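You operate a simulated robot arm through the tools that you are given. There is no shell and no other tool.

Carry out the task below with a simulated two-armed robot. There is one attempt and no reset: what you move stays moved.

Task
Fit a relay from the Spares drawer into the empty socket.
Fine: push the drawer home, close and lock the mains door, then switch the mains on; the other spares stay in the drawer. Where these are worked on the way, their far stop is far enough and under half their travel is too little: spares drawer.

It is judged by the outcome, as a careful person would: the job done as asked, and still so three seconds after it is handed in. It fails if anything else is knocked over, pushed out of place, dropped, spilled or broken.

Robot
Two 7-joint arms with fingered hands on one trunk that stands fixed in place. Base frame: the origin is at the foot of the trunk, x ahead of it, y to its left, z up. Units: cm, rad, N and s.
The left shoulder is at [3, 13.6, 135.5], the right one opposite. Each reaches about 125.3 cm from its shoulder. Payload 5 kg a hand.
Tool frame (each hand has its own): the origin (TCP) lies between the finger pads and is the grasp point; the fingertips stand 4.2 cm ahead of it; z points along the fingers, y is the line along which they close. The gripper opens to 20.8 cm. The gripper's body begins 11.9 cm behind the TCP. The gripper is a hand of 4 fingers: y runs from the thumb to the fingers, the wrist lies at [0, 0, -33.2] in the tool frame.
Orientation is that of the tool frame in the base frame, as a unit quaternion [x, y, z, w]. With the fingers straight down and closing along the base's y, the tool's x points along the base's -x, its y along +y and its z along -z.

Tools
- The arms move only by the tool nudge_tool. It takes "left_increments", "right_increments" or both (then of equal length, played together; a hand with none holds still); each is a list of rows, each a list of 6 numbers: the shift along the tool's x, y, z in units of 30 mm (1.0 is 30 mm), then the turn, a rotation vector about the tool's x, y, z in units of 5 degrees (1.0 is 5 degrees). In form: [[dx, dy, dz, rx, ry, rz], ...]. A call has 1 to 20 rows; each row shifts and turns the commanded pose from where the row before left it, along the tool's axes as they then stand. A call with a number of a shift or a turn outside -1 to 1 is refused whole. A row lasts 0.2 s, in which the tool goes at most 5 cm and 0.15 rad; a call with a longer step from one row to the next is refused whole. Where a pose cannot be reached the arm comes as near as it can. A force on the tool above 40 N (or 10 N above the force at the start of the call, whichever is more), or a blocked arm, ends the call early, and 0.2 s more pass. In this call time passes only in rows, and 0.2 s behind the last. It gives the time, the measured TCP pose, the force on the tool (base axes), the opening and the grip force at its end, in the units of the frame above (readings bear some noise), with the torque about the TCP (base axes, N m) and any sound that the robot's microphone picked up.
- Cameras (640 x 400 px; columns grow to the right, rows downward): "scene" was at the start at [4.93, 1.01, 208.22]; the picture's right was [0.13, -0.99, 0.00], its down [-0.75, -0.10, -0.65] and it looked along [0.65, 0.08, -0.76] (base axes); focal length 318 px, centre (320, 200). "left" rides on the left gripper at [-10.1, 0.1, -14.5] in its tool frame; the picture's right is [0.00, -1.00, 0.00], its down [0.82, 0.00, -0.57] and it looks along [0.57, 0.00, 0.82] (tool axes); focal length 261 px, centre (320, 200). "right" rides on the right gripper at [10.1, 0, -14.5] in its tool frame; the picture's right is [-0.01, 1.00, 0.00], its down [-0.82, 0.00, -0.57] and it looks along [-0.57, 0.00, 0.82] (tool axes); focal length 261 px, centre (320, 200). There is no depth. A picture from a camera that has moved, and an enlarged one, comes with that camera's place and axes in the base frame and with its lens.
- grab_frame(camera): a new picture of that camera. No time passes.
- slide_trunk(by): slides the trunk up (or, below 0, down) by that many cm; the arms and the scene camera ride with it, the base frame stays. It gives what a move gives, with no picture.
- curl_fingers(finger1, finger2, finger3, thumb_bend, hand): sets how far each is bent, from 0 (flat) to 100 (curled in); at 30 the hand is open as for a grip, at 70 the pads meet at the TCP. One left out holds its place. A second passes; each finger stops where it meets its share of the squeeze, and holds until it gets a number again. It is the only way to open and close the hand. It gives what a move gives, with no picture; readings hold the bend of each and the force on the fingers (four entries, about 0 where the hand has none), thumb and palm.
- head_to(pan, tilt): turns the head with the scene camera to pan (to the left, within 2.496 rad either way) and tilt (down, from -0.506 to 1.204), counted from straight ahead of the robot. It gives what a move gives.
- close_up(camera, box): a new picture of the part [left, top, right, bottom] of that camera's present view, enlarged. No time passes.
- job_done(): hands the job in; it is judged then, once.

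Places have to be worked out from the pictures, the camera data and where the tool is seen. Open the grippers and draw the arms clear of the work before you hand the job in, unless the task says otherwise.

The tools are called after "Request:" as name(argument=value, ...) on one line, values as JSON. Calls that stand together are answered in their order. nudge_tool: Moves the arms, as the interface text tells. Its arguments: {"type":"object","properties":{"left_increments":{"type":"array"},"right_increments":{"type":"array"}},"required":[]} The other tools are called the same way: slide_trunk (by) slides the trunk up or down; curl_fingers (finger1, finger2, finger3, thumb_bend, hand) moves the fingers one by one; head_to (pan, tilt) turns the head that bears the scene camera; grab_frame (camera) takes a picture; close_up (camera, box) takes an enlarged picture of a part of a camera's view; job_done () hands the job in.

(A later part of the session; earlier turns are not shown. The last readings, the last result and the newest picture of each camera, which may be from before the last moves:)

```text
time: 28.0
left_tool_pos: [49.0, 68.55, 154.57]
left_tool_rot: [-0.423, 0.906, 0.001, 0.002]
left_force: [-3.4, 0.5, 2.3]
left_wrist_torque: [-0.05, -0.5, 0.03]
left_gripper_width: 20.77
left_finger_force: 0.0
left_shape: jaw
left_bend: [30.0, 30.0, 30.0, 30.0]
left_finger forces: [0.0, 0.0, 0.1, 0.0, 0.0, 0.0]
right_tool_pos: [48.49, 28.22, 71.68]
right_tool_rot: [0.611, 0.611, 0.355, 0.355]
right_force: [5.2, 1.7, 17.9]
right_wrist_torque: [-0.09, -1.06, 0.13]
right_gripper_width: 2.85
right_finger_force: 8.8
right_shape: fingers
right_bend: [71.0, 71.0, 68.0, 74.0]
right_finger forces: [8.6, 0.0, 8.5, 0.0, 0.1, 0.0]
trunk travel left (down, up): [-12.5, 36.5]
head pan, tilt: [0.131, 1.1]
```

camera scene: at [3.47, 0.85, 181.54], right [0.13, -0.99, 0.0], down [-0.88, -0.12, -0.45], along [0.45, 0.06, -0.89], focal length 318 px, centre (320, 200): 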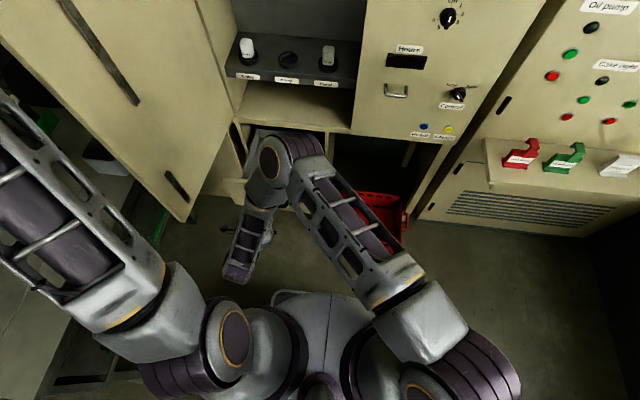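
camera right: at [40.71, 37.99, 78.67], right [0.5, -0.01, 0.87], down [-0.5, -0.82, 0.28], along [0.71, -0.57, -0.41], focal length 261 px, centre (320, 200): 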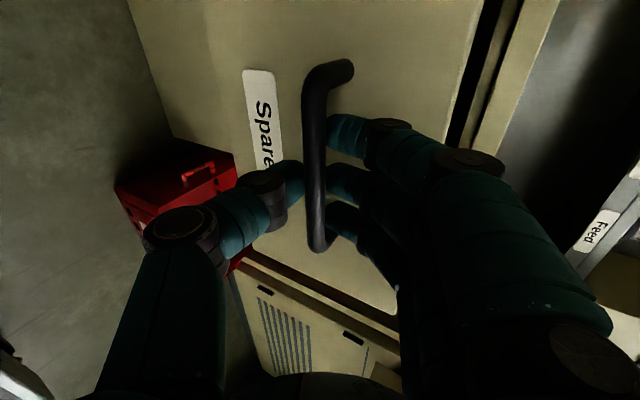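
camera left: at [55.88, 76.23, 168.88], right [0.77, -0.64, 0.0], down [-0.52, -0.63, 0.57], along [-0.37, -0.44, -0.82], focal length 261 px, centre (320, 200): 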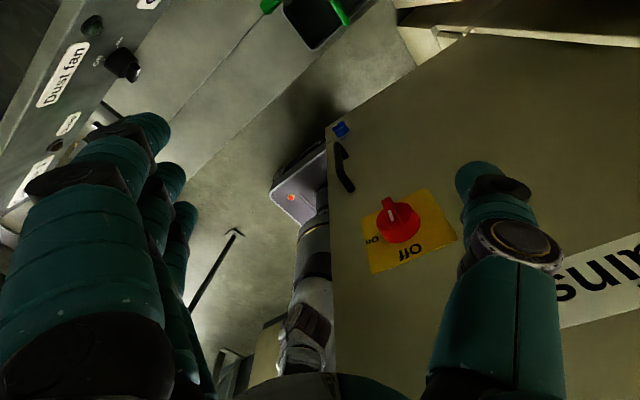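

The grip changed (thumb slipped, z force 18 N) - likely the far stop. I look before doing anything.

Request:
grab_frame(camera="right")

Request:
grab_frame(camera="scene")

Request:
grab_frame(camera="left")

```text
taken
camera right: at [35.93, 38.14, 79.03], right [0.49, -0.01, 0.87], down [-0.5, -0.82, 0.28], along [0.71, -0.57, -0.41], focal length 261 px, centre (320, 200)
```

right: 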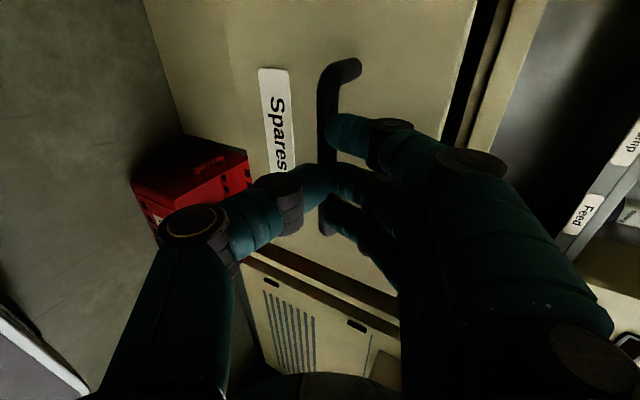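

```text
taken
camera scene: at [3.05, 0.71, 181.6], right [0.13, -0.99, 0.0], down [-0.88, -0.12, -0.46], along [0.45, 0.06, -0.89], focal length 318 px, centre (320, 200)
```

scene: 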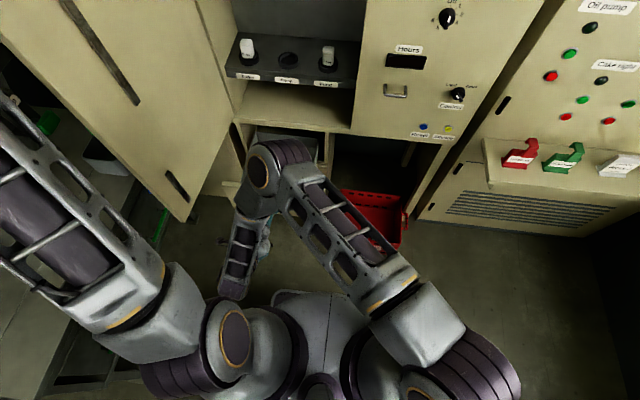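

```text
taken
camera left: at [55.24, 76.21, 169.18], right [0.77, -0.64, 0.0], down [-0.53, -0.63, 0.57], along [-0.36, -0.44, -0.82], focal length 261 px, centre (320, 200)
```

left: 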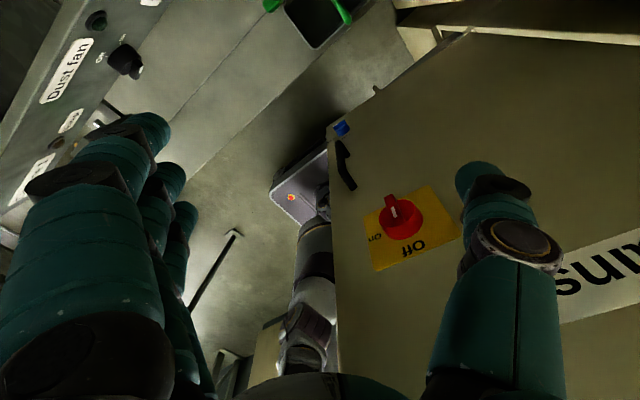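

The thumb slid past the bar at the drawer's far stop (~28 cm out); fingers are still behind the bar. I relieve the load slightly, open the hand, back off along the tool axis and then lift clear.

Request:
nudge_tool(right_increments=[[0, 0.08, 0.17, 0, 0, 0]])

Request:
curl_fingers(hand="right", finger1=56, finger2=56, finger3=56, thumb_bend=50)

Request:
grab_frame(camera="right")

```text
time: 28.4
left_tool_pos: [49.31, 68.57, 154.4]
left_tool_rot: [-0.422, 0.906, 0.0, 0.0]
left_force: [-0.9, 0.1, 0.8]
left_wrist_torque: [-0.01, -0.04, 0.01]
left_gripper_width: 20.77
left_finger_force: 0.0
left_shape: jaw
left_bend: [30.0, 30.0, 30.0, 30.0]
left_finger forces: [0.0, 0.0, 0.1, 0.0, 0.0, 0.0]
right_tool_pos: [49.27, 28.13, 71.5]
right_tool_rot: [0.612, 0.61, 0.357, 0.354]
right_force: [0.7, 4.5, 36.8]
right_wrist_torque: [-0.14, -1.73, 0.24]
right_gripper_width: 2.92
right_finger_force: 19.8
right_shape: fingers
right_bend: [71.0, 67.0, 67.0, 74.0]
right_finger forces: [14.3, 12.5, 13.7, 0.0, 0.1, 0.1]
trunk travel left (down, up): [-12.5, 36.5]
head pan, tilt: [0.131, 1.1]
```

```text
time: 29.4
left_tool_pos: [49.49, 68.64, 154.25]
left_tool_rot: [-0.423, 0.906, 0.0, 0.0]
left_force: [-0.3, -0.1, -0.8]
left_wrist_torque: [0.0, -0.02, 0.03]
left_gripper_width: 20.78
left_finger_force: 0.0
left_shape: jaw
left_bend: [30.0, 30.0, 30.0, 30.0]
left_finger forces: [0.0, 0.0, 0.0, 0.1, 0.0, 0.0]
right_tool_pos: [49.22, 27.93, 71.11]
right_tool_rot: [0.613, 0.611, 0.354, 0.354]
right_force: [0.7, 0.1, -0.4]
right_wrist_torque: [-0.04, 0.0, -0.01]
right_gripper_width: 10.46
right_finger_force: 0.0
right_shape: fingers
right_bend: [56.0, 56.0, 56.0, 50.0]
right_finger forces: [0.0, 0.0, 0.0, 0.0, 0.0, 0.1]
trunk travel left (down, up): [-12.5, 36.5]
head pan, tilt: [0.131, 1.1]
```

```text
taken
camera right: at [36.77, 38.03, 78.52], right [0.5, 0.0, 0.87], down [-0.5, -0.82, 0.28], along [0.71, -0.57, -0.41], focal length 261 px, centre (320, 200)
```

right: 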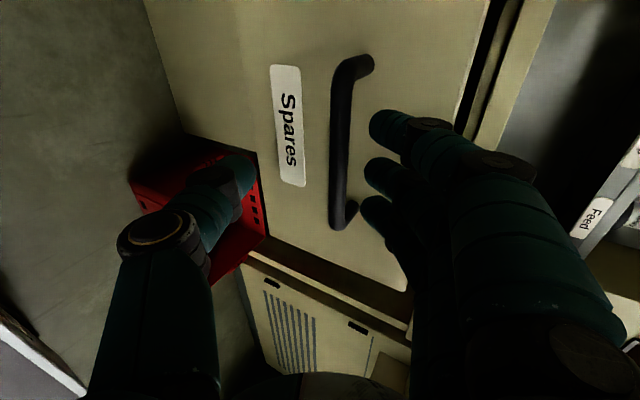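

Hand is free of the bar. I retreat 4 cm, then swing the hand to vertical while lifting so the wrist moves away from the body, which will also give a view into the drawer.

Request:
nudge_tool(right_increments=[[0, 0, -0.667, 0, 0, 0], [0, 0, -0.667, 0, 0, 0], [0, 0.577, -0.333, 1, 0, 0], [0, 0.546, -0.383, 1, 0, 0], [0, 0.511, -0.429, 1, 0, 0], [0, 0.472, -0.472, 1, 0, 0], [0, 0.429, -0.511, 1, 0, 0], [0, 0.383, -0.546, 1, 0, 0], [0, 0.333, -0.577, 1, 0, 0], [0, 0.282, -0.604, 1, 0, 0], [0, 0.228, -0.627, 1, 0, 0], [0, 0.173, -0.644, 1, 0, 0], [0, 0.116, -0.657, 1, 0, 0], [0, 0.058, -0.664, 1, 0, 0], [0, 0, -1, 0, 0, 0], [0, 0, -1, 0, 0, 0]])

Request:
grab_frame(camera="right")

Request:
grab_frame(camera="scene")

```text
time: 32.8
left_tool_pos: [49.41, 68.57, 154.25]
left_tool_rot: [-0.422, 0.907, 0.0, 0.001]
left_force: [-2.2, -0.4, 0.5]
left_wrist_torque: [0.04, -0.03, 0.0]
left_gripper_width: 20.76
left_finger_force: 0.1
left_shape: jaw
left_bend: [30.0, 30.0, 30.0, 30.0]
left_finger forces: [0.0, 0.1, 0.1, 0.0, 0.1, 0.1]
right_tool_pos: [45.76, 27.71, 103.46]
right_tool_rot: [0.708, 0.707, 0.0, -0.001]
right_force: [-0.3, -0.9, -0.5]
right_wrist_torque: [0.07, -0.01, -0.02]
right_gripper_width: 10.5
right_finger_force: 0.0
right_shape: fingers
right_bend: [56.0, 56.0, 56.0, 50.0]
right_finger forces: [0.0, 0.0, 0.0, 0.1, 0.2, 0.0]
trunk travel left (down, up): [-12.5, 36.5]
head pan, tilt: [0.131, 1.1]
```

```text
taken
camera right: at [45.84, 37.83, 117.84], right [1.0, -0.01, 0.0], down [0.0, -0.82, 0.57], along [0.0, -0.57, -0.82], focal length 261 px, centre (320, 200)
```

right: 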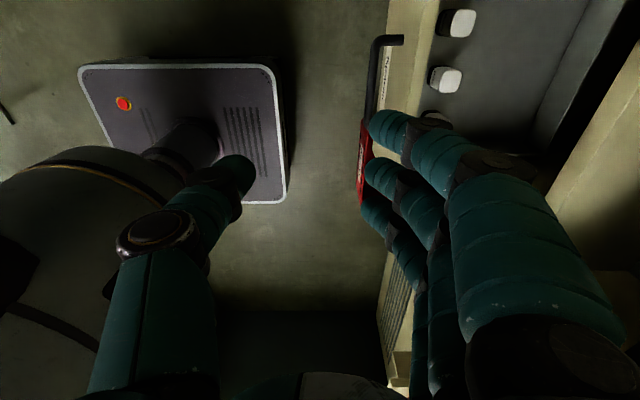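

```text
taken
camera scene: at [3.44, 0.78, 181.54], right [0.13, -0.99, 0.0], down [-0.88, -0.12, -0.45], along [0.45, 0.06, -0.89], focal length 318 px, centre (320, 200)
```

scene: 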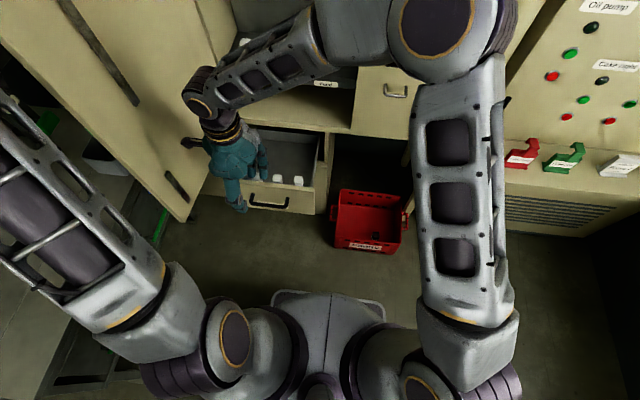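

Three relays stand upright in the drawer just behind its front (x≈67, y≈20/28/36). I zoom in on them from both cameras.

Request:
close_up(camera="right", box=[350, 0, 542, 120])

Request:
close_up(camera="scene", box=[200, 110, 360, 210])

```text
3.33 times, centred on (446, 60) of right
camera zoom: at [45.84, 37.83, 117.84], right [1.0, -0.01, 0.0], down [0.0, -0.82, 0.57], along [0.0, -0.57, -0.82], focal length 869 px, centre (-100, 667)
```

zoom: 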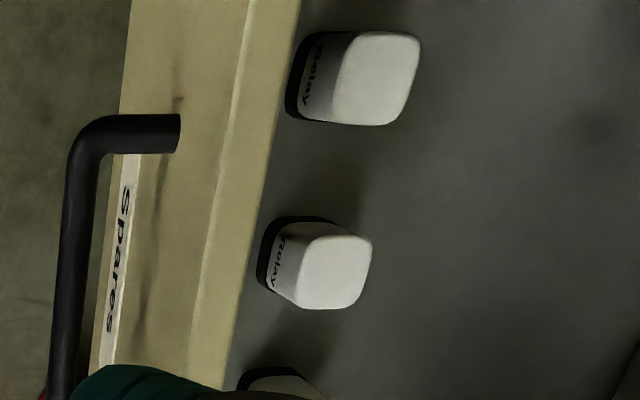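

```text
4.00 times, centred on (280, 160) of scene
camera zoom: at [3.44, 0.78, 181.54], right [0.13, -0.99, 0.0], down [-0.88, -0.12, -0.45], along [0.45, 0.06, -0.89], focal length 1270 px, centre (480, 360)
```

zoom: 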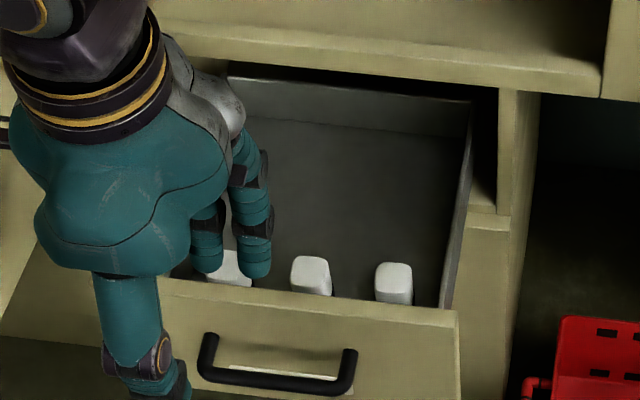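

Relay 2 (middle) triangulates to top centre ≈ [69.7, 27.9, 66], ~4×4 cm, ~6 cm tall; neighbours 9 cm to either side; drawer front top ≈ 77 at x 59–61.6. I roll the right hand back so it closes along y, then move it above the middle relay for a centred look.

Request:
nudge_tool(right_increments=[[0, 0, 0, 0, 0, -1], [0, 0, 0, 0, 0, -1], [0, 0, 0, 0, 0, -1], [0, 0, 0, 0, 0, -1], [0, 0, 0, 0, 0, -1], [0, 0, 0, 0, 0, -1], [0, 0, 0, 0, 0, -1], [0, 0, 0, 0, 0, -1], [0, 0, 0, 0, 0, -1], [0, 0, 0, 0, 0, -1], [0, 0, 0, 0, 0, -1], [0, 0, 0, 0, 0, -1], [0, 0, 0, 0, 0, -1], [0, 0, 0, 0, 0, -1], [0, 0, 0, 0, 0, -1], [0, 0, 0, 0, 0, -1], [0, 0, 0, 0, 0, -1], [0, 0, 0, 0, 0, -1]])

Request:
nudge_tool(right_increments=[[-0.885, 0.02, 0.685, 0, 0, 0], [-0.885, 0.02, 0.685, 0, 0, 0], [-0.885, 0.02, 0.685, 0, 0, 0], [-0.885, 0.02, 0.685, 0, 0, 0], [-0.885, 0.02, 0.685, 0, 0, 0], [-0.885, 0.02, 0.685, 0, 0, 0], [-0.885, 0.02, 0.685, 0, 0, 0], [-0.885, 0.02, 0.685, 0, 0, 0], [-0.885, 0.02, 0.685, 0, 0, 0]])

Request:
grab_frame(camera="right")

Request:
grab_frame(camera="scene")

```text
time: 36.6
left_tool_pos: [49.47, 68.65, 154.22]
left_tool_rot: [-0.423, 0.906, 0.001, 0.001]
left_force: [-0.6, 0.0, -0.6]
left_wrist_torque: [0.0, -0.01, 0.0]
left_gripper_width: 20.79
left_finger_force: 0.1
left_shape: jaw
left_bend: [30.0, 30.0, 30.0, 30.0]
left_finger forces: [0.1, 0.1, 0.0, 0.1, 0.0, 0.1]
right_tool_pos: [45.81, 27.83, 103.35]
right_tool_rot: [0.0, 1.0, 0.0, 0.0]
right_force: [0.2, -0.3, 0.4]
right_wrist_torque: [0.03, 0.03, -0.02]
right_gripper_width: 10.51
right_finger_force: 0.1
right_shape: fingers
right_bend: [56.0, 56.0, 56.0, 50.0]
right_finger forces: [0.1, 0.0, 0.0, 0.0, 0.1, 0.0]
trunk travel left (down, up): [-12.5, 36.5]
head pan, tilt: [0.131, 1.1]
```

```text
time: 38.6
left_tool_pos: [49.69, 68.59, 154.19]
left_tool_rot: [-0.423, 0.906, 0.0, 0.0]
left_force: [1.1, -0.4, -0.5]
left_wrist_torque: [-0.03, 0.11, -0.01]
left_gripper_width: 20.79
left_finger_force: 0.1
left_shape: jaw
left_bend: [30.0, 30.0, 30.0, 30.0]
left_finger forces: [0.0, 0.0, 0.0, 0.1, 0.0, 0.0]
right_tool_pos: [69.74, 28.48, 85.02]
right_tool_rot: [0.0, 1.0, 0.0, -0.001]
right_force: [0.3, -0.2, 0.8]
right_wrist_torque: [-0.09, 0.11, -0.01]
right_gripper_width: 10.5
right_finger_force: 0.0
right_shape: fingers
right_bend: [56.0, 56.0, 56.0, 50.0]
right_finger forces: [0.0, 0.0, 0.1, 0.0, 0.0, 0.0]
trunk travel left (down, up): [-12.5, 36.5]
head pan, tilt: [0.131, 1.1]
```

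```text
taken
camera right: at [59.67, 28.49, 99.52], right [0.01, 1.0, 0.0], down [0.82, 0.0, 0.57], along [0.57, 0.0, -0.82], focal length 261 px, centre (320, 200)
```

right: 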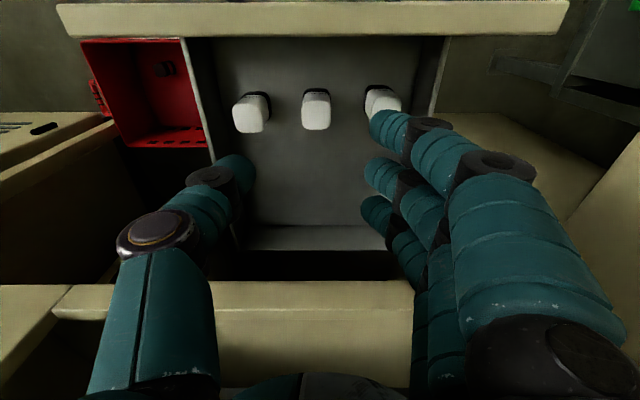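

```text
taken
camera scene: at [3.64, 0.88, 181.52], right [0.13, -0.99, 0.0], down [-0.88, -0.12, -0.45], along [0.45, 0.06, -0.89], focal length 318 px, centre (320, 200)
```

scene: 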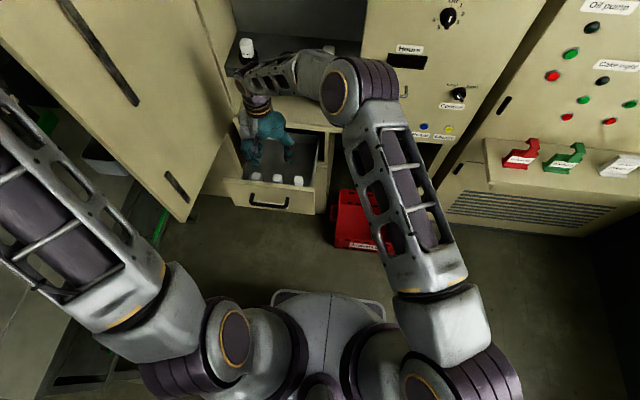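

Clear view of the three relays. I zoom for precise coordinates.

Request:
close_up(camera="right", box=[216, 60, 424, 190])

Request:
close_up(camera="scene", box=[212, 130, 340, 210])

```text
3.08 times, centred on (320, 125) of right
camera zoom: at [59.67, 28.49, 99.52], right [0.01, 1.0, 0.0], down [0.82, 0.0, 0.57], along [0.57, 0.0, -0.82], focal length 802 px, centre (320, 431)
```

zoom: 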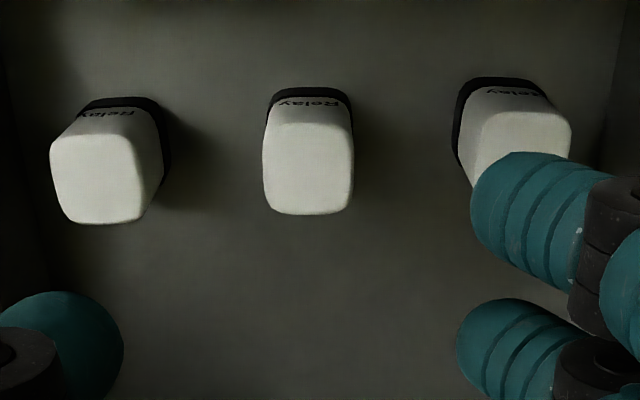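

```text
5.00 times, centred on (276, 170) of scene
camera zoom: at [3.64, 0.88, 181.52], right [0.13, -0.99, 0.0], down [-0.88, -0.12, -0.45], along [0.45, 0.06, -0.89], focal length 1588 px, centre (540, 350)
```

zoom: 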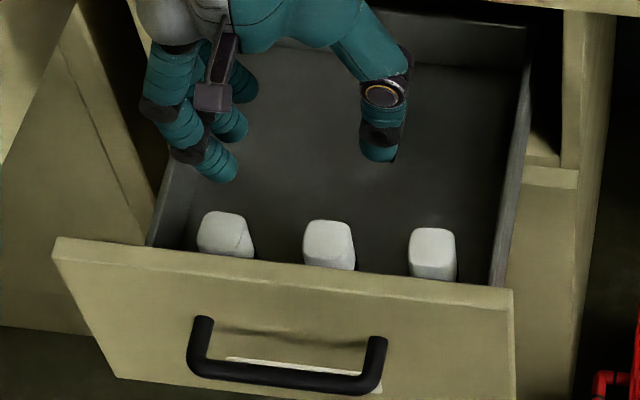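

Relay 2 top centre now: [69.5, 27.9, 67.2], about 3.6 cm square. I set an 8 cm opening, correct laterally and descend part way.

Request:
curl_fingers(hand="right", finger1=58, finger2=58, finger3=58, thumb_bend=58)

Request:
nudge_tool(right_increments=[[0.08, -0.19, 0, 0, 0, 0], [0, 0, 0.8, 0, 0, 0], [0, 0, 0.8, 0, 0, 0], [0, 0, 0.8, 0, 0, 0], [0, 0, 0.8, 0, 0, 0]])

Request:
grab_frame(camera="right")

Request:
close_up(camera="scene", box=[212, 100, 372, 200])

```text
time: 39.6
left_tool_pos: [49.49, 68.58, 154.28]
left_tool_rot: [-0.423, 0.906, 0.0, 0.0]
left_force: [0.2, -0.3, 0.1]
left_wrist_torque: [0.01, 0.01, -0.01]
left_gripper_width: 20.78
left_finger_force: 0.0
left_shape: jaw
left_bend: [30.0, 30.0, 30.0, 30.0]
left_finger forces: [0.0, 0.0, 0.0, 0.0, 0.0, 0.1]
right_tool_pos: [69.74, 28.4, 85.1]
right_tool_rot: [0.001, 1.0, 0.0, -0.001]
right_force: [-0.4, 0.7, 0.1]
right_wrist_torque: [0.03, 0.01, 0.01]
right_gripper_width: 8.62
right_finger_force: 0.1
right_shape: fingers
right_bend: [57.0, 57.0, 57.0, 57.0]
right_finger forces: [0.1, 0.0, 0.0, 0.1, 0.1, 0.0]
trunk travel left (down, up): [-12.5, 36.5]
head pan, tilt: [0.131, 1.1]
```

```text
time: 40.8
left_tool_pos: [49.51, 68.58, 154.3]
left_tool_rot: [-0.423, 0.906, 0.0, -0.001]
left_force: [0.6, 0.0, 0.4]
left_wrist_torque: [0.01, 0.04, -0.01]
left_gripper_width: 20.78
left_finger_force: 0.1
left_shape: jaw
left_bend: [30.0, 30.0, 30.0, 30.0]
left_finger forces: [0.0, 0.0, 0.1, 0.1, 0.0, 0.0]
right_tool_pos: [69.86, 27.77, 75.09]
right_tool_rot: [0.001, 1.0, 0.0, 0.001]
right_force: [1.0, 0.8, 1.2]
right_wrist_torque: [-0.01, 0.13, -0.04]
right_gripper_width: 8.62
right_finger_force: 0.0
right_shape: fingers
right_bend: [57.0, 57.0, 57.0, 57.0]
right_finger forces: [0.1, 0.0, 0.0, 0.0, 0.0, 0.0]
trunk travel left (down, up): [-12.5, 36.5]
head pan, tilt: [0.131, 1.1]
```

```text
taken
camera right: at [59.73, 27.85, 89.55], right [0.01, 1.0, 0.0], down [0.82, -0.01, 0.57], along [0.57, 0.0, -0.82], focal length 261 px, centre (320, 200)
```

right: 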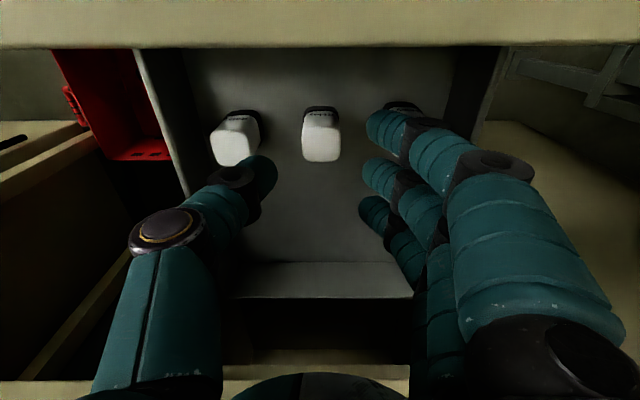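

```text
4.00 times, centred on (292, 150) of scene
camera zoom: at [3.56, 0.85, 181.53], right [0.13, -0.99, 0.0], down [-0.88, -0.12, -0.45], along [0.45, 0.06, -0.89], focal length 1270 px, centre (432, 400)
```

zoom: 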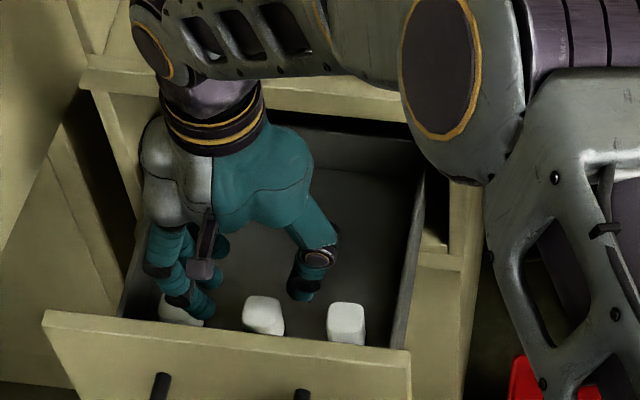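

The relay sits where predicted (centred between thumb and middle finger). I descend the last 8 cm.

Request:
nudge_tool(right_increments=[[0.08, 0.03, 0.7, 0, 0, 0], [0, 0, 0.7, 0, 0, 0], [0, 0, 0.7, 0, 0, 0], [0, 0, 0.6, 0, 0, 0]])

Request:
grab_frame(camera="right")

Request:
close_up(camera="scene", box=[212, 110, 372, 210])

```text
time: 41.8
left_tool_pos: [49.56, 68.68, 154.27]
left_tool_rot: [-0.423, 0.906, 0.001, -0.001]
left_force: [0.4, -0.2, 0.8]
left_wrist_torque: [0.01, 0.01, -0.01]
left_gripper_width: 20.77
left_finger_force: 0.1
left_shape: jaw
left_bend: [30.0, 30.0, 30.0, 30.0]
left_finger forces: [0.1, 0.0, 0.1, 0.1, 0.0, 0.1]
right_tool_pos: [69.38, 27.93, 67.08]
right_tool_rot: [0.0, 1.0, 0.0, 0.0]
right_force: [0.6, 0.8, -0.3]
right_wrist_torque: [0.05, 0.02, 0.01]
right_gripper_width: 8.59
right_finger_force: 0.0
right_shape: fingers
right_bend: [57.0, 57.0, 57.0, 57.0]
right_finger forces: [0.0, 0.0, 0.1, 0.0, 0.0, 0.0]
trunk travel left (down, up): [-12.5, 36.5]
head pan, tilt: [0.131, 1.1]
```

```text
taken
camera right: at [59.24, 27.94, 81.51], right [0.01, 1.0, 0.0], down [0.82, 0.0, 0.57], along [0.57, 0.0, -0.82], focal length 261 px, centre (320, 200)
```

right: 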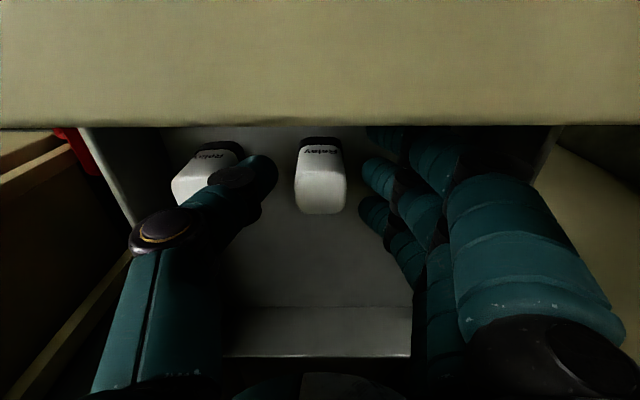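

```text
4.00 times, centred on (292, 160) of scene
camera zoom: at [3.52, 0.82, 181.53], right [0.13, -0.99, 0.0], down [-0.88, -0.12, -0.45], along [0.45, 0.06, -0.89], focal length 1270 px, centre (432, 360)
```

zoom: 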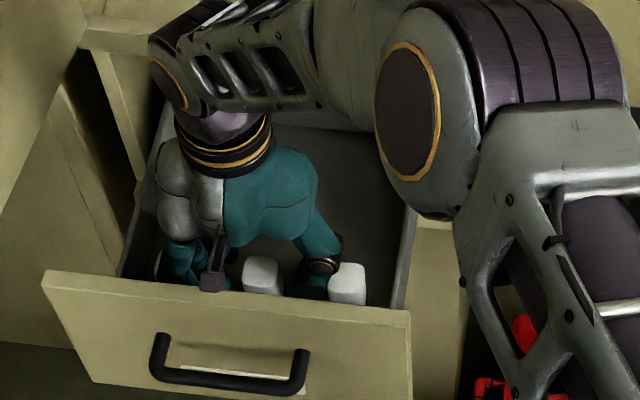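

Everything is clear with the relay between thumb and middle finger. I close only the middle finger and thumb on it, holding the outer fingers just clear.

Request:
curl_fingers(hand="right", finger1=62, finger2=74, finger3=62, thumb_bend=74)

Request:
grab_frame(camera="right")

```text
time: 42.8
left_tool_pos: [49.47, 68.63, 154.25]
left_tool_rot: [-0.423, 0.906, 0.0, 0.0]
left_force: [0.8, 0.4, -0.3]
left_wrist_torque: [0.02, 0.0, -0.06]
left_gripper_width: 20.81
left_finger_force: 0.1
left_shape: jaw
left_bend: [30.0, 30.0, 30.0, 30.0]
left_finger forces: [0.1, 0.1, 0.0, 0.1, 0.0, 0.0]
right_tool_pos: [69.3, 27.96, 67.1]
right_tool_rot: [0.0, 1.0, 0.001, 0.0]
right_force: [1.8, -0.5, 4.3]
right_wrist_torque: [0.04, 0.0, -0.02]
right_gripper_width: 4.84
right_finger_force: 14.4
right_shape: fingers
right_bend: [62.0, 57.0, 61.0, 68.0]
right_finger forces: [0.1, 12.5, 1.2, 0.0, 15.3, 0.0]
trunk travel left (down, up): [-12.5, 36.5]
head pan, tilt: [0.131, 1.1]
```

```text
taken
camera right: at [59.23, 27.95, 81.57], right [0.01, 1.0, 0.0], down [0.82, 0.0, 0.57], along [0.57, 0.0, -0.82], focal length 261 px, centre (320, 200)
```

right: 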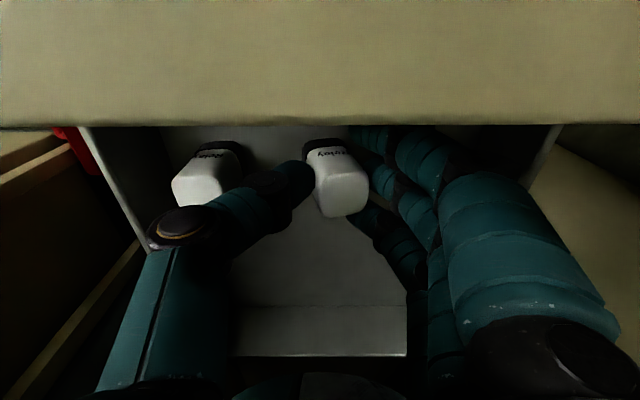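

The thumb moved further than the finger, so the relay shifted toward the fingers a bit. I zoom to check its attitude in the grip.

Request:
close_up(camera="right", box=[240, 120, 432, 240])

Request:
close_up(camera="scene", box=[232, 150, 328, 210])

```text
3.33 times, centred on (336, 180) of right
camera zoom: at [59.23, 27.95, 81.57], right [0.01, 1.0, 0.0], down [0.82, 0.0, 0.57], along [0.57, 0.0, -0.82], focal length 869 px, centre (267, 267)
```

zoom: 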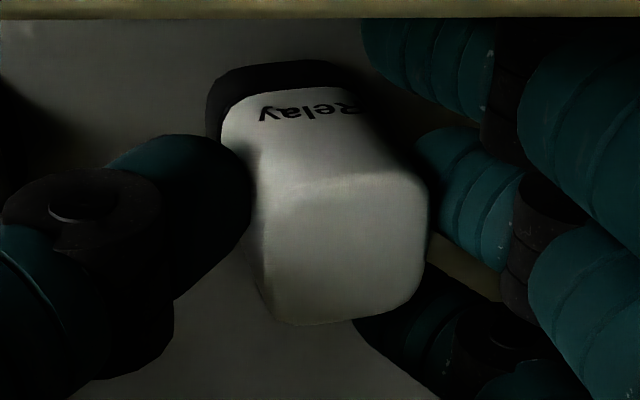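

```text
6.67 times, centred on (280, 180) of scene
camera zoom: at [3.48, 0.81, 181.54], right [0.13, -0.99, 0.0], down [-0.88, -0.12, -0.45], along [0.45, 0.06, -0.89], focal length 2117 px, centre (587, 333)
```

zoom: 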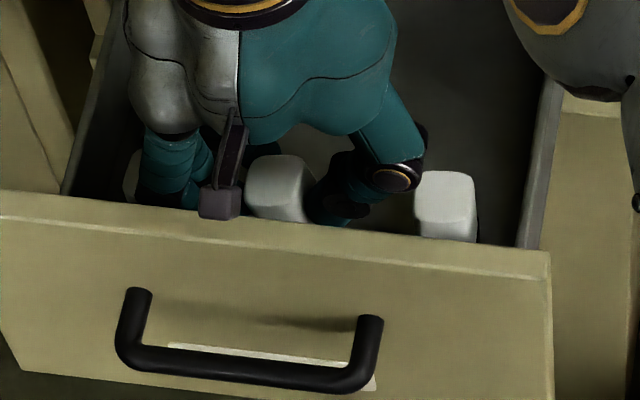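

The stronger thumb pushed and leaned the relay ~10° toward the finger (+y). I release it so it settles upright, then will re-grasp with the thumb as a fixed wall and the finger as the pusher.

Request:
curl_fingers(hand="right", finger1=56, finger2=56, finger3=56, thumb_bend=58)

Request:
close_up(camera="right", box=[240, 120, 432, 240])

```text
time: 43.8
left_tool_pos: [49.49, 68.5, 154.25]
left_tool_rot: [-0.423, 0.906, 0.0, 0.0]
left_force: [0.0, -0.8, 0.2]
left_wrist_torque: [0.0, 0.0, 0.01]
left_gripper_width: 20.79
left_finger_force: 0.0
left_shape: jaw
left_bend: [30.0, 30.0, 30.0, 30.0]
left_finger forces: [0.0, 0.0, 0.0, 0.1, 0.0, 0.0]
right_tool_pos: [69.3, 28.01, 67.16]
right_tool_rot: [0.0, 1.0, -0.001, 0.0]
right_force: [0.2, 0.0, 0.8]
right_wrist_torque: [-0.01, -0.01, -0.01]
right_gripper_width: 8.72
right_finger_force: 0.0
right_shape: fingers
right_bend: [56.0, 56.0, 56.0, 57.0]
right_finger forces: [0.0, 0.0, 0.1, 0.1, 0.0, 0.0]
trunk travel left (down, up): [-12.5, 36.5]
head pan, tilt: [0.131, 1.1]
```

```text
3.33 times, centred on (336, 180) of right
camera zoom: at [59.22, 27.96, 81.55], right [0.01, 1.0, 0.0], down [0.82, 0.0, 0.57], along [0.57, 0.0, -0.82], focal length 869 px, centre (267, 267)
```

zoom: 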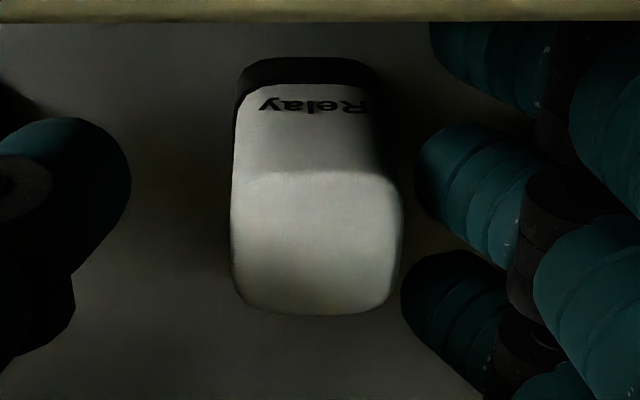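

The relay is upright again at y≈28.95. I shift the hand 1 cm in +y to centre on it, bring the thumb up as a fixed wall, then close just the middle finger.

Request:
nudge_tool(right_increments=[[0.05, 0.33, 0, 0, 0, 0]])

Request:
curl_fingers(hand="right", thumb_bend=63)

Request:
curl_fingers(hand="right", finger2=72)

Request:
close_up(camera="right", box=[240, 120, 432, 240])

```text
time: 44.2
left_tool_pos: [49.62, 68.7, 154.29]
left_tool_rot: [-0.422, 0.907, -0.001, -0.001]
left_force: [0.3, 0.6, 0.1]
left_wrist_torque: [-0.06, -0.03, 0.0]
left_gripper_width: 20.75
left_finger_force: 0.1
left_shape: jaw
left_bend: [30.0, 30.0, 30.0, 30.0]
left_finger forces: [0.0, 0.0, 0.0, 0.0, 0.1, 0.1]
right_tool_pos: [69.13, 28.98, 67.29]
right_tool_rot: [0.0, 1.0, 0.0, 0.0]
right_force: [0.8, 0.6, -0.4]
right_wrist_torque: [-0.01, -0.03, -0.03]
right_gripper_width: 8.73
right_finger_force: 0.4
right_shape: fingers
right_bend: [56.0, 56.0, 56.0, 57.0]
right_finger forces: [0.1, 0.2, 0.0, 0.1, 0.1, 0.0]
trunk travel left (down, up): [-12.5, 36.5]
head pan, tilt: [0.131, 1.1]
```

```text
time: 45.2
left_tool_pos: [49.51, 68.64, 154.34]
left_tool_rot: [-0.422, 0.907, 0.0, 0.0]
left_force: [0.6, -1.4, -0.5]
left_wrist_torque: [0.02, 0.0, -0.01]
left_gripper_width: 20.78
left_finger_force: 0.0
left_shape: jaw
left_bend: [30.0, 30.0, 30.0, 30.0]
left_finger forces: [0.0, 0.1, 0.0, 0.1, 0.1, 0.1]
right_tool_pos: [69.11, 28.93, 67.15]
right_tool_rot: [-0.001, 1.0, 0.0, 0.0]
right_force: [-0.2, -0.7, -0.4]
right_wrist_torque: [0.0, 0.0, 0.01]
right_gripper_width: 7.41
right_finger_force: 0.1
right_shape: fingers
right_bend: [56.0, 56.0, 56.0, 63.0]
right_finger forces: [0.0, 0.0, 0.0, 0.1, 0.1, 0.0]
trunk travel left (down, up): [-12.5, 36.5]
head pan, tilt: [0.131, 1.1]
```

```text
time: 46.2
left_tool_pos: [49.6, 68.66, 154.19]
left_tool_rot: [-0.423, 0.906, 0.0, 0.0]
left_force: [0.8, 0.4, 0.1]
left_wrist_torque: [-0.01, 0.01, 0.02]
left_gripper_width: 20.78
left_finger_force: 0.1
left_shape: jaw
left_bend: [30.0, 30.0, 30.0, 30.0]
left_finger forces: [0.0, 0.0, 0.0, 0.0, 0.0, 0.0]
right_tool_pos: [69.08, 28.98, 67.14]
right_tool_rot: [0.0, 1.0, -0.001, -0.001]
right_force: [-0.2, 0.4, 3.9]
right_wrist_torque: [-0.02, -0.06, 0.01]
right_gripper_width: 7.87
right_finger_force: 8.5
right_shape: fingers
right_bend: [56.0, 64.0, 56.0, 62.0]
right_finger forces: [0.0, 8.9, 0.1, 0.0, 7.2, 0.0]
trunk travel left (down, up): [-12.5, 36.5]
head pan, tilt: [0.131, 1.1]
```

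```text
3.33 times, centred on (336, 180) of right
camera zoom: at [59.05, 28.95, 81.64], right [0.01, 1.0, 0.0], down [0.82, 0.0, 0.57], along [0.57, 0.0, -0.82], focal length 869 px, centre (267, 267)
```

zoom: 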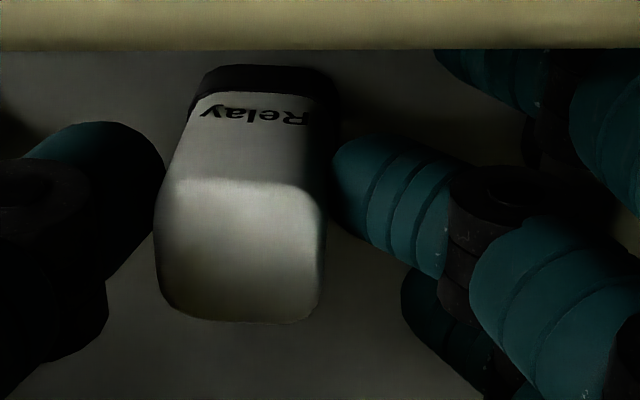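

Now gripped (finger 8.9 N, thumb 7.2 N), leaning only ~3°. I lift gently and check that it comes along.

Request:
nudge_tool(right_increments=[[0, 0, -0.3, 0, 0, 0], [0, 0, -0.5, 0, 0, 0], [0, 0, -0.5, 0, 0, 0]])

Request:
grab_frame(camera="right")

Request:
close_up(camera="right", box=[240, 120, 432, 240])

```text
time: 47.0
left_tool_pos: [49.59, 68.58, 154.35]
left_tool_rot: [-0.422, 0.906, 0.0, 0.0]
left_force: [-1.0, -0.7, 0.1]
left_wrist_torque: [0.0, -0.02, -0.01]
left_gripper_width: 20.78
left_finger_force: 0.1
left_shape: jaw
left_bend: [30.0, 30.0, 30.0, 30.0]
left_finger forces: [0.0, 0.0, 0.0, 0.1, 0.0, 0.0]
right_tool_pos: [68.99, 28.85, 70.95]
right_tool_rot: [0.001, 1.0, 0.0, -0.001]
right_force: [-0.3, -0.3, -1.5]
right_wrist_torque: [0.02, -0.05, -0.03]
right_gripper_width: 7.94
right_finger_force: 6.8
right_shape: fingers
right_bend: [56.0, 64.0, 56.0, 62.0]
right_finger forces: [0.0, 7.1, 0.0, 0.1, 7.2, 0.1]
trunk travel left (down, up): [-12.5, 36.5]
head pan, tilt: [0.131, 1.1]
```

```text
taken
camera right: at [58.98, 28.83, 85.35], right [0.01, 1.0, 0.0], down [0.82, 0.0, 0.57], along [0.57, 0.0, -0.82], focal length 261 px, centre (320, 200)
```

right: 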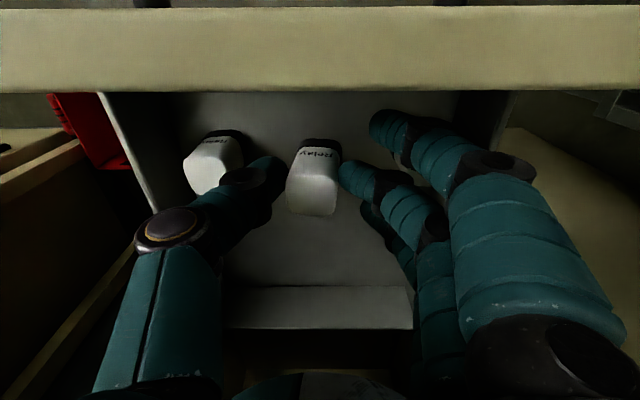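

```text
3.33 times, centred on (336, 180) of right
camera zoom: at [58.98, 28.83, 85.35], right [0.01, 1.0, 0.0], down [0.82, 0.0, 0.57], along [0.57, 0.0, -0.82], focal length 869 px, centre (267, 267)
```

zoom: 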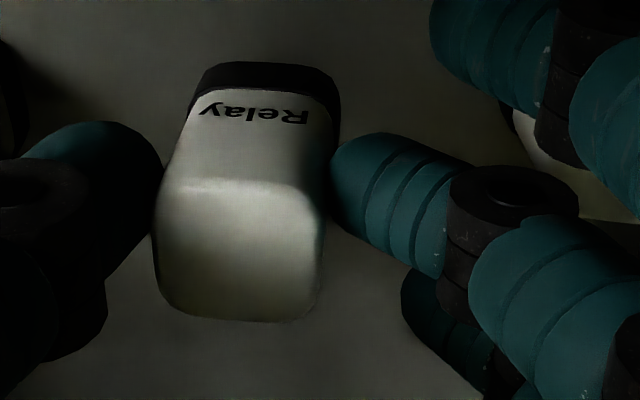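

The relay is held securely and rides with the hand. I raise the trunk 28 cm to lift the relay straight out of the drawer and give the arm reach for the socket.

Request:
slide_trunk(by=28)

Request:
grab_frame(camera="right")

Request:
grab_frame(camera="scene")

```text
time: 49.8
left_tool_pos: [49.55, 68.61, 182.17]
left_tool_rot: [-0.423, 0.906, 0.001, 0.0]
left_force: [0.3, -0.8, -0.1]
left_wrist_torque: [0.01, 0.04, -0.02]
left_gripper_width: 20.79
left_finger_force: 0.1
left_shape: jaw
left_bend: [30.0, 30.0, 30.0, 30.0]
left_finger forces: [0.0, 0.0, 0.0, 0.0, 0.1, 0.0]
right_tool_pos: [69.1, 28.91, 98.89]
right_tool_rot: [0.001, 1.0, 0.0, 0.001]
right_force: [0.0, 0.7, -0.3]
right_wrist_torque: [-0.02, -0.02, -0.01]
right_gripper_width: 7.9
right_finger_force: 7.2
right_shape: fingers
right_bend: [56.0, 64.0, 56.0, 62.0]
right_finger forces: [0.0, 7.0, 0.0, 0.1, 7.2, 0.0]
trunk travel left (down, up): [-40.5, 8.5]
head pan, tilt: [0.131, 1.1]
```

```text
taken
camera right: at [59.02, 28.85, 113.32], right [0.01, 1.0, 0.0], down [0.82, 0.0, 0.57], along [0.57, 0.0, -0.82], focal length 261 px, centre (320, 200)
```

right: 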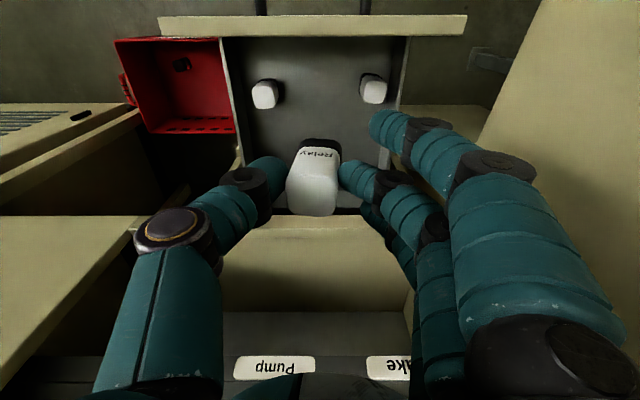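

```text
taken
camera scene: at [3.53, 0.85, 209.52], right [0.13, -0.99, 0.0], down [-0.88, -0.12, -0.45], along [0.45, 0.06, -0.89], focal length 318 px, centre (320, 200)
```

scene: 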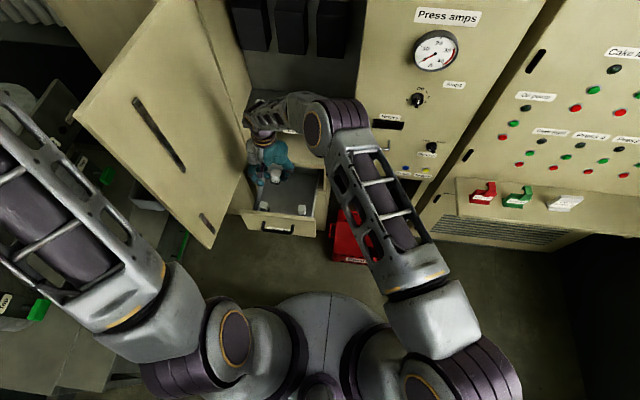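

Both other spares still stand in the drawer. I raise the hand to z≈118 in front of the recess, line up with y=24 and look at the socket.

Request:
nudge_tool(right_increments=[[0, 0, -0.8, 0, 0, 0], [0, -0.2, -0.8, 0, 0, 0], [0, -0.2, -0.8, 0, 0, 0], [0, -0.2, -0.8, 0, 0, 0], [0, -0.2, -0.8, 0, 0, 0], [0, -0.2, -0.8, 0, 0, 0], [-0.3, -0.2, -0.8, 0, 0, 0], [-0.5, -0.2, -0.8, 0, 0, 0], [-0.5, -0.23, 0, 0, 0, 0], [-0.5, 0, 0, 0, 0, 0]])

Request:
grab_frame(camera="right")

Request:
grab_frame(camera="scene")

```text
time: 52.0
left_tool_pos: [49.49, 68.63, 182.29]
left_tool_rot: [-0.423, 0.906, 0.001, 0.0]
left_force: [0.3, -0.1, 0.2]
left_wrist_torque: [0.02, 0.09, 0.0]
left_gripper_width: 20.77
left_finger_force: 0.2
left_shape: jaw
left_bend: [30.0, 30.0, 30.0, 30.0]
left_finger forces: [0.1, 0.1, 0.0, 0.0, 0.0, 0.0]
right_tool_pos: [74.41, 23.7, 117.82]
right_tool_rot: [0.0, 1.0, 0.0, -0.002]
right_force: [0.1, 0.8, -0.7]
right_wrist_torque: [0.02, 0.05, 0.0]
right_gripper_width: 7.89
right_finger_force: 7.2
right_shape: fingers
right_bend: [56.0, 64.0, 56.0, 62.0]
right_finger forces: [0.0, 7.2, 0.1, 0.0, 7.2, 0.1]
trunk travel left (down, up): [-40.5, 8.5]
head pan, tilt: [0.131, 1.1]
```

```text
taken
camera right: at [64.42, 23.74, 132.34], right [0.01, 1.0, 0.0], down [0.82, 0.0, 0.57], along [0.57, 0.0, -0.82], focal length 261 px, centre (320, 200)
```

right: 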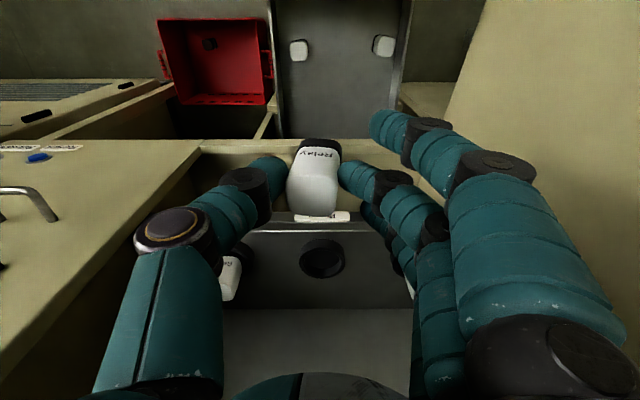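

```text
taken
camera scene: at [3.62, 0.86, 209.53], right [0.13, -0.99, 0.0], down [-0.88, -0.12, -0.45], along [0.45, 0.06, -0.89], focal length 318 px, centre (320, 200)
```

scene: 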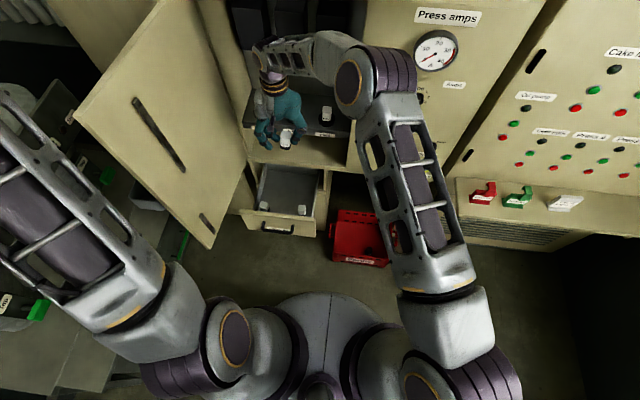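

The empty Pump socket is in view behind the relay. I zoom in to triangulate the ring.

Request:
close_up(camera="right", box=[240, 200, 400, 300])

Request:
close_up(camera="right", box=[240, 120, 400, 220])

Request:
close_up(camera="scene", box=[232, 70, 360, 150])

```text
4.00 times, centred on (320, 250) of right
camera zoom: at [64.42, 23.74, 132.34], right [0.01, 1.0, 0.0], down [0.82, 0.0, 0.57], along [0.57, 0.0, -0.82], focal length 1043 px, centre (320, 0)
```

zoom: 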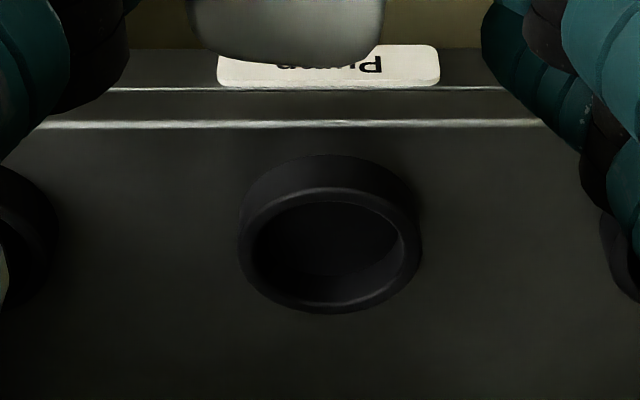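

```text
4.00 times, centred on (320, 170) of right
camera zoom: at [64.42, 23.74, 132.34], right [0.01, 1.0, 0.0], down [0.82, 0.0, 0.57], along [0.57, 0.0, -0.82], focal length 1043 px, centre (320, 320)
```

zoom: 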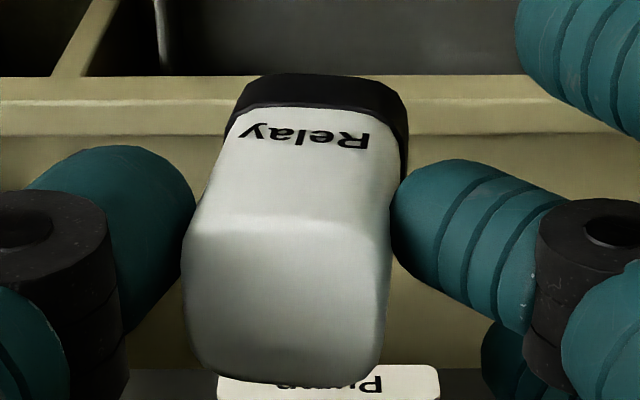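

```text
5.00 times, centred on (296, 110) of scene
camera zoom: at [3.62, 0.86, 209.53], right [0.13, -0.99, 0.0], down [-0.88, -0.12, -0.45], along [0.45, 0.06, -0.89], focal length 1588 px, centre (440, 650)
```

zoom: 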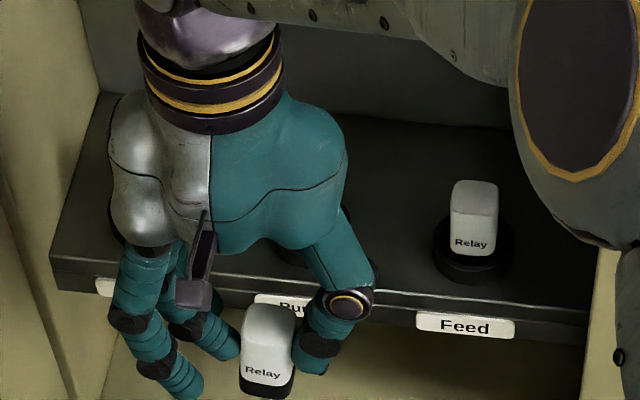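

Pump ring rim centre: [94.6, 24.1, 105.8], hole ≈5.6 cm, relay base ≈3.6 cm square leaning ~5.5° in the grip. I roll the hand 5° to set the relay upright and move forward over the shelf, first 14 cm.

Request:
nudge_tool(right_increments=[[0, 0, 0, 1, 0, 0], [0, 0.29, 0, 0, 0, 0], [-0.67, 0, 0, 0, 0, 0], [-0.67, 0, 0, 0, 0, 0], [-0.67, 0, 0, 0, 0, 0], [-0.67, 0, 0, 0, 0, 0], [-0.67, 0, 0, 0, 0, 0], [-0.67, 0, 0, 0, 0, 0], [-0.67, 0, 0, 0, 0, 0]])

Request:
grab_frame(camera="right")

Request:
grab_frame(camera="scene")

```text
time: 54.0
left_tool_pos: [49.5, 68.77, 182.18]
left_tool_rot: [-0.423, 0.906, 0.0, -0.001]
left_force: [0.3, -0.5, -0.3]
left_wrist_torque: [-0.07, 0.04, 0.04]
left_gripper_width: 20.78
left_finger_force: 0.0
left_shape: jaw
left_bend: [30.0, 30.0, 30.0, 30.0]
left_finger forces: [0.1, 0.0, 0.0, 0.0, 0.0, 0.1]
right_tool_pos: [82.79, 23.78, 118.27]
right_tool_rot: [0.0, 0.999, -0.044, 0.0]
right_force: [0.1, 0.5, -0.8]
right_wrist_torque: [-0.05, -0.01, -0.03]
right_gripper_width: 7.94
right_finger_force: 6.7
right_shape: fingers
right_bend: [56.0, 65.0, 56.0, 62.0]
right_finger forces: [0.0, 7.1, 0.0, 0.1, 7.1, 0.0]
right hand out of reach, approached as far as the arm can: row 7, 8, 9
trunk travel left (down, up): [-40.5, 8.5]
head pan, tilt: [0.131, 1.1]
```

```text
taken
camera right: at [72.83, 25.12, 132.76], right [0.0, 1.0, -0.09], down [0.82, 0.05, 0.57], along [0.57, -0.07, -0.82], focal length 261 px, centre (320, 200)
```

right: 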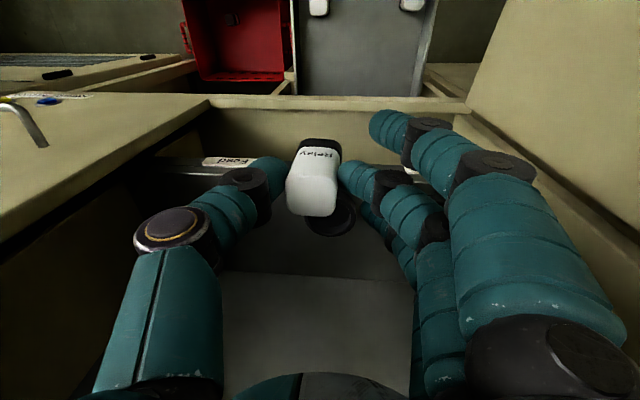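

```text
taken
camera scene: at [3.56, 0.96, 209.53], right [0.13, -0.99, 0.0], down [-0.88, -0.12, -0.45], along [0.45, 0.06, -0.89], focal length 318 px, centre (320, 200)
```

scene: 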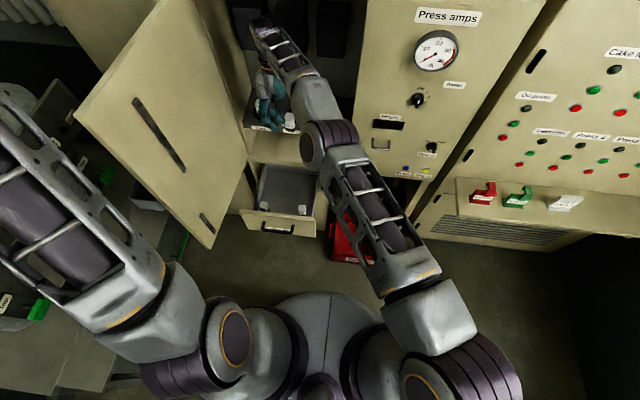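

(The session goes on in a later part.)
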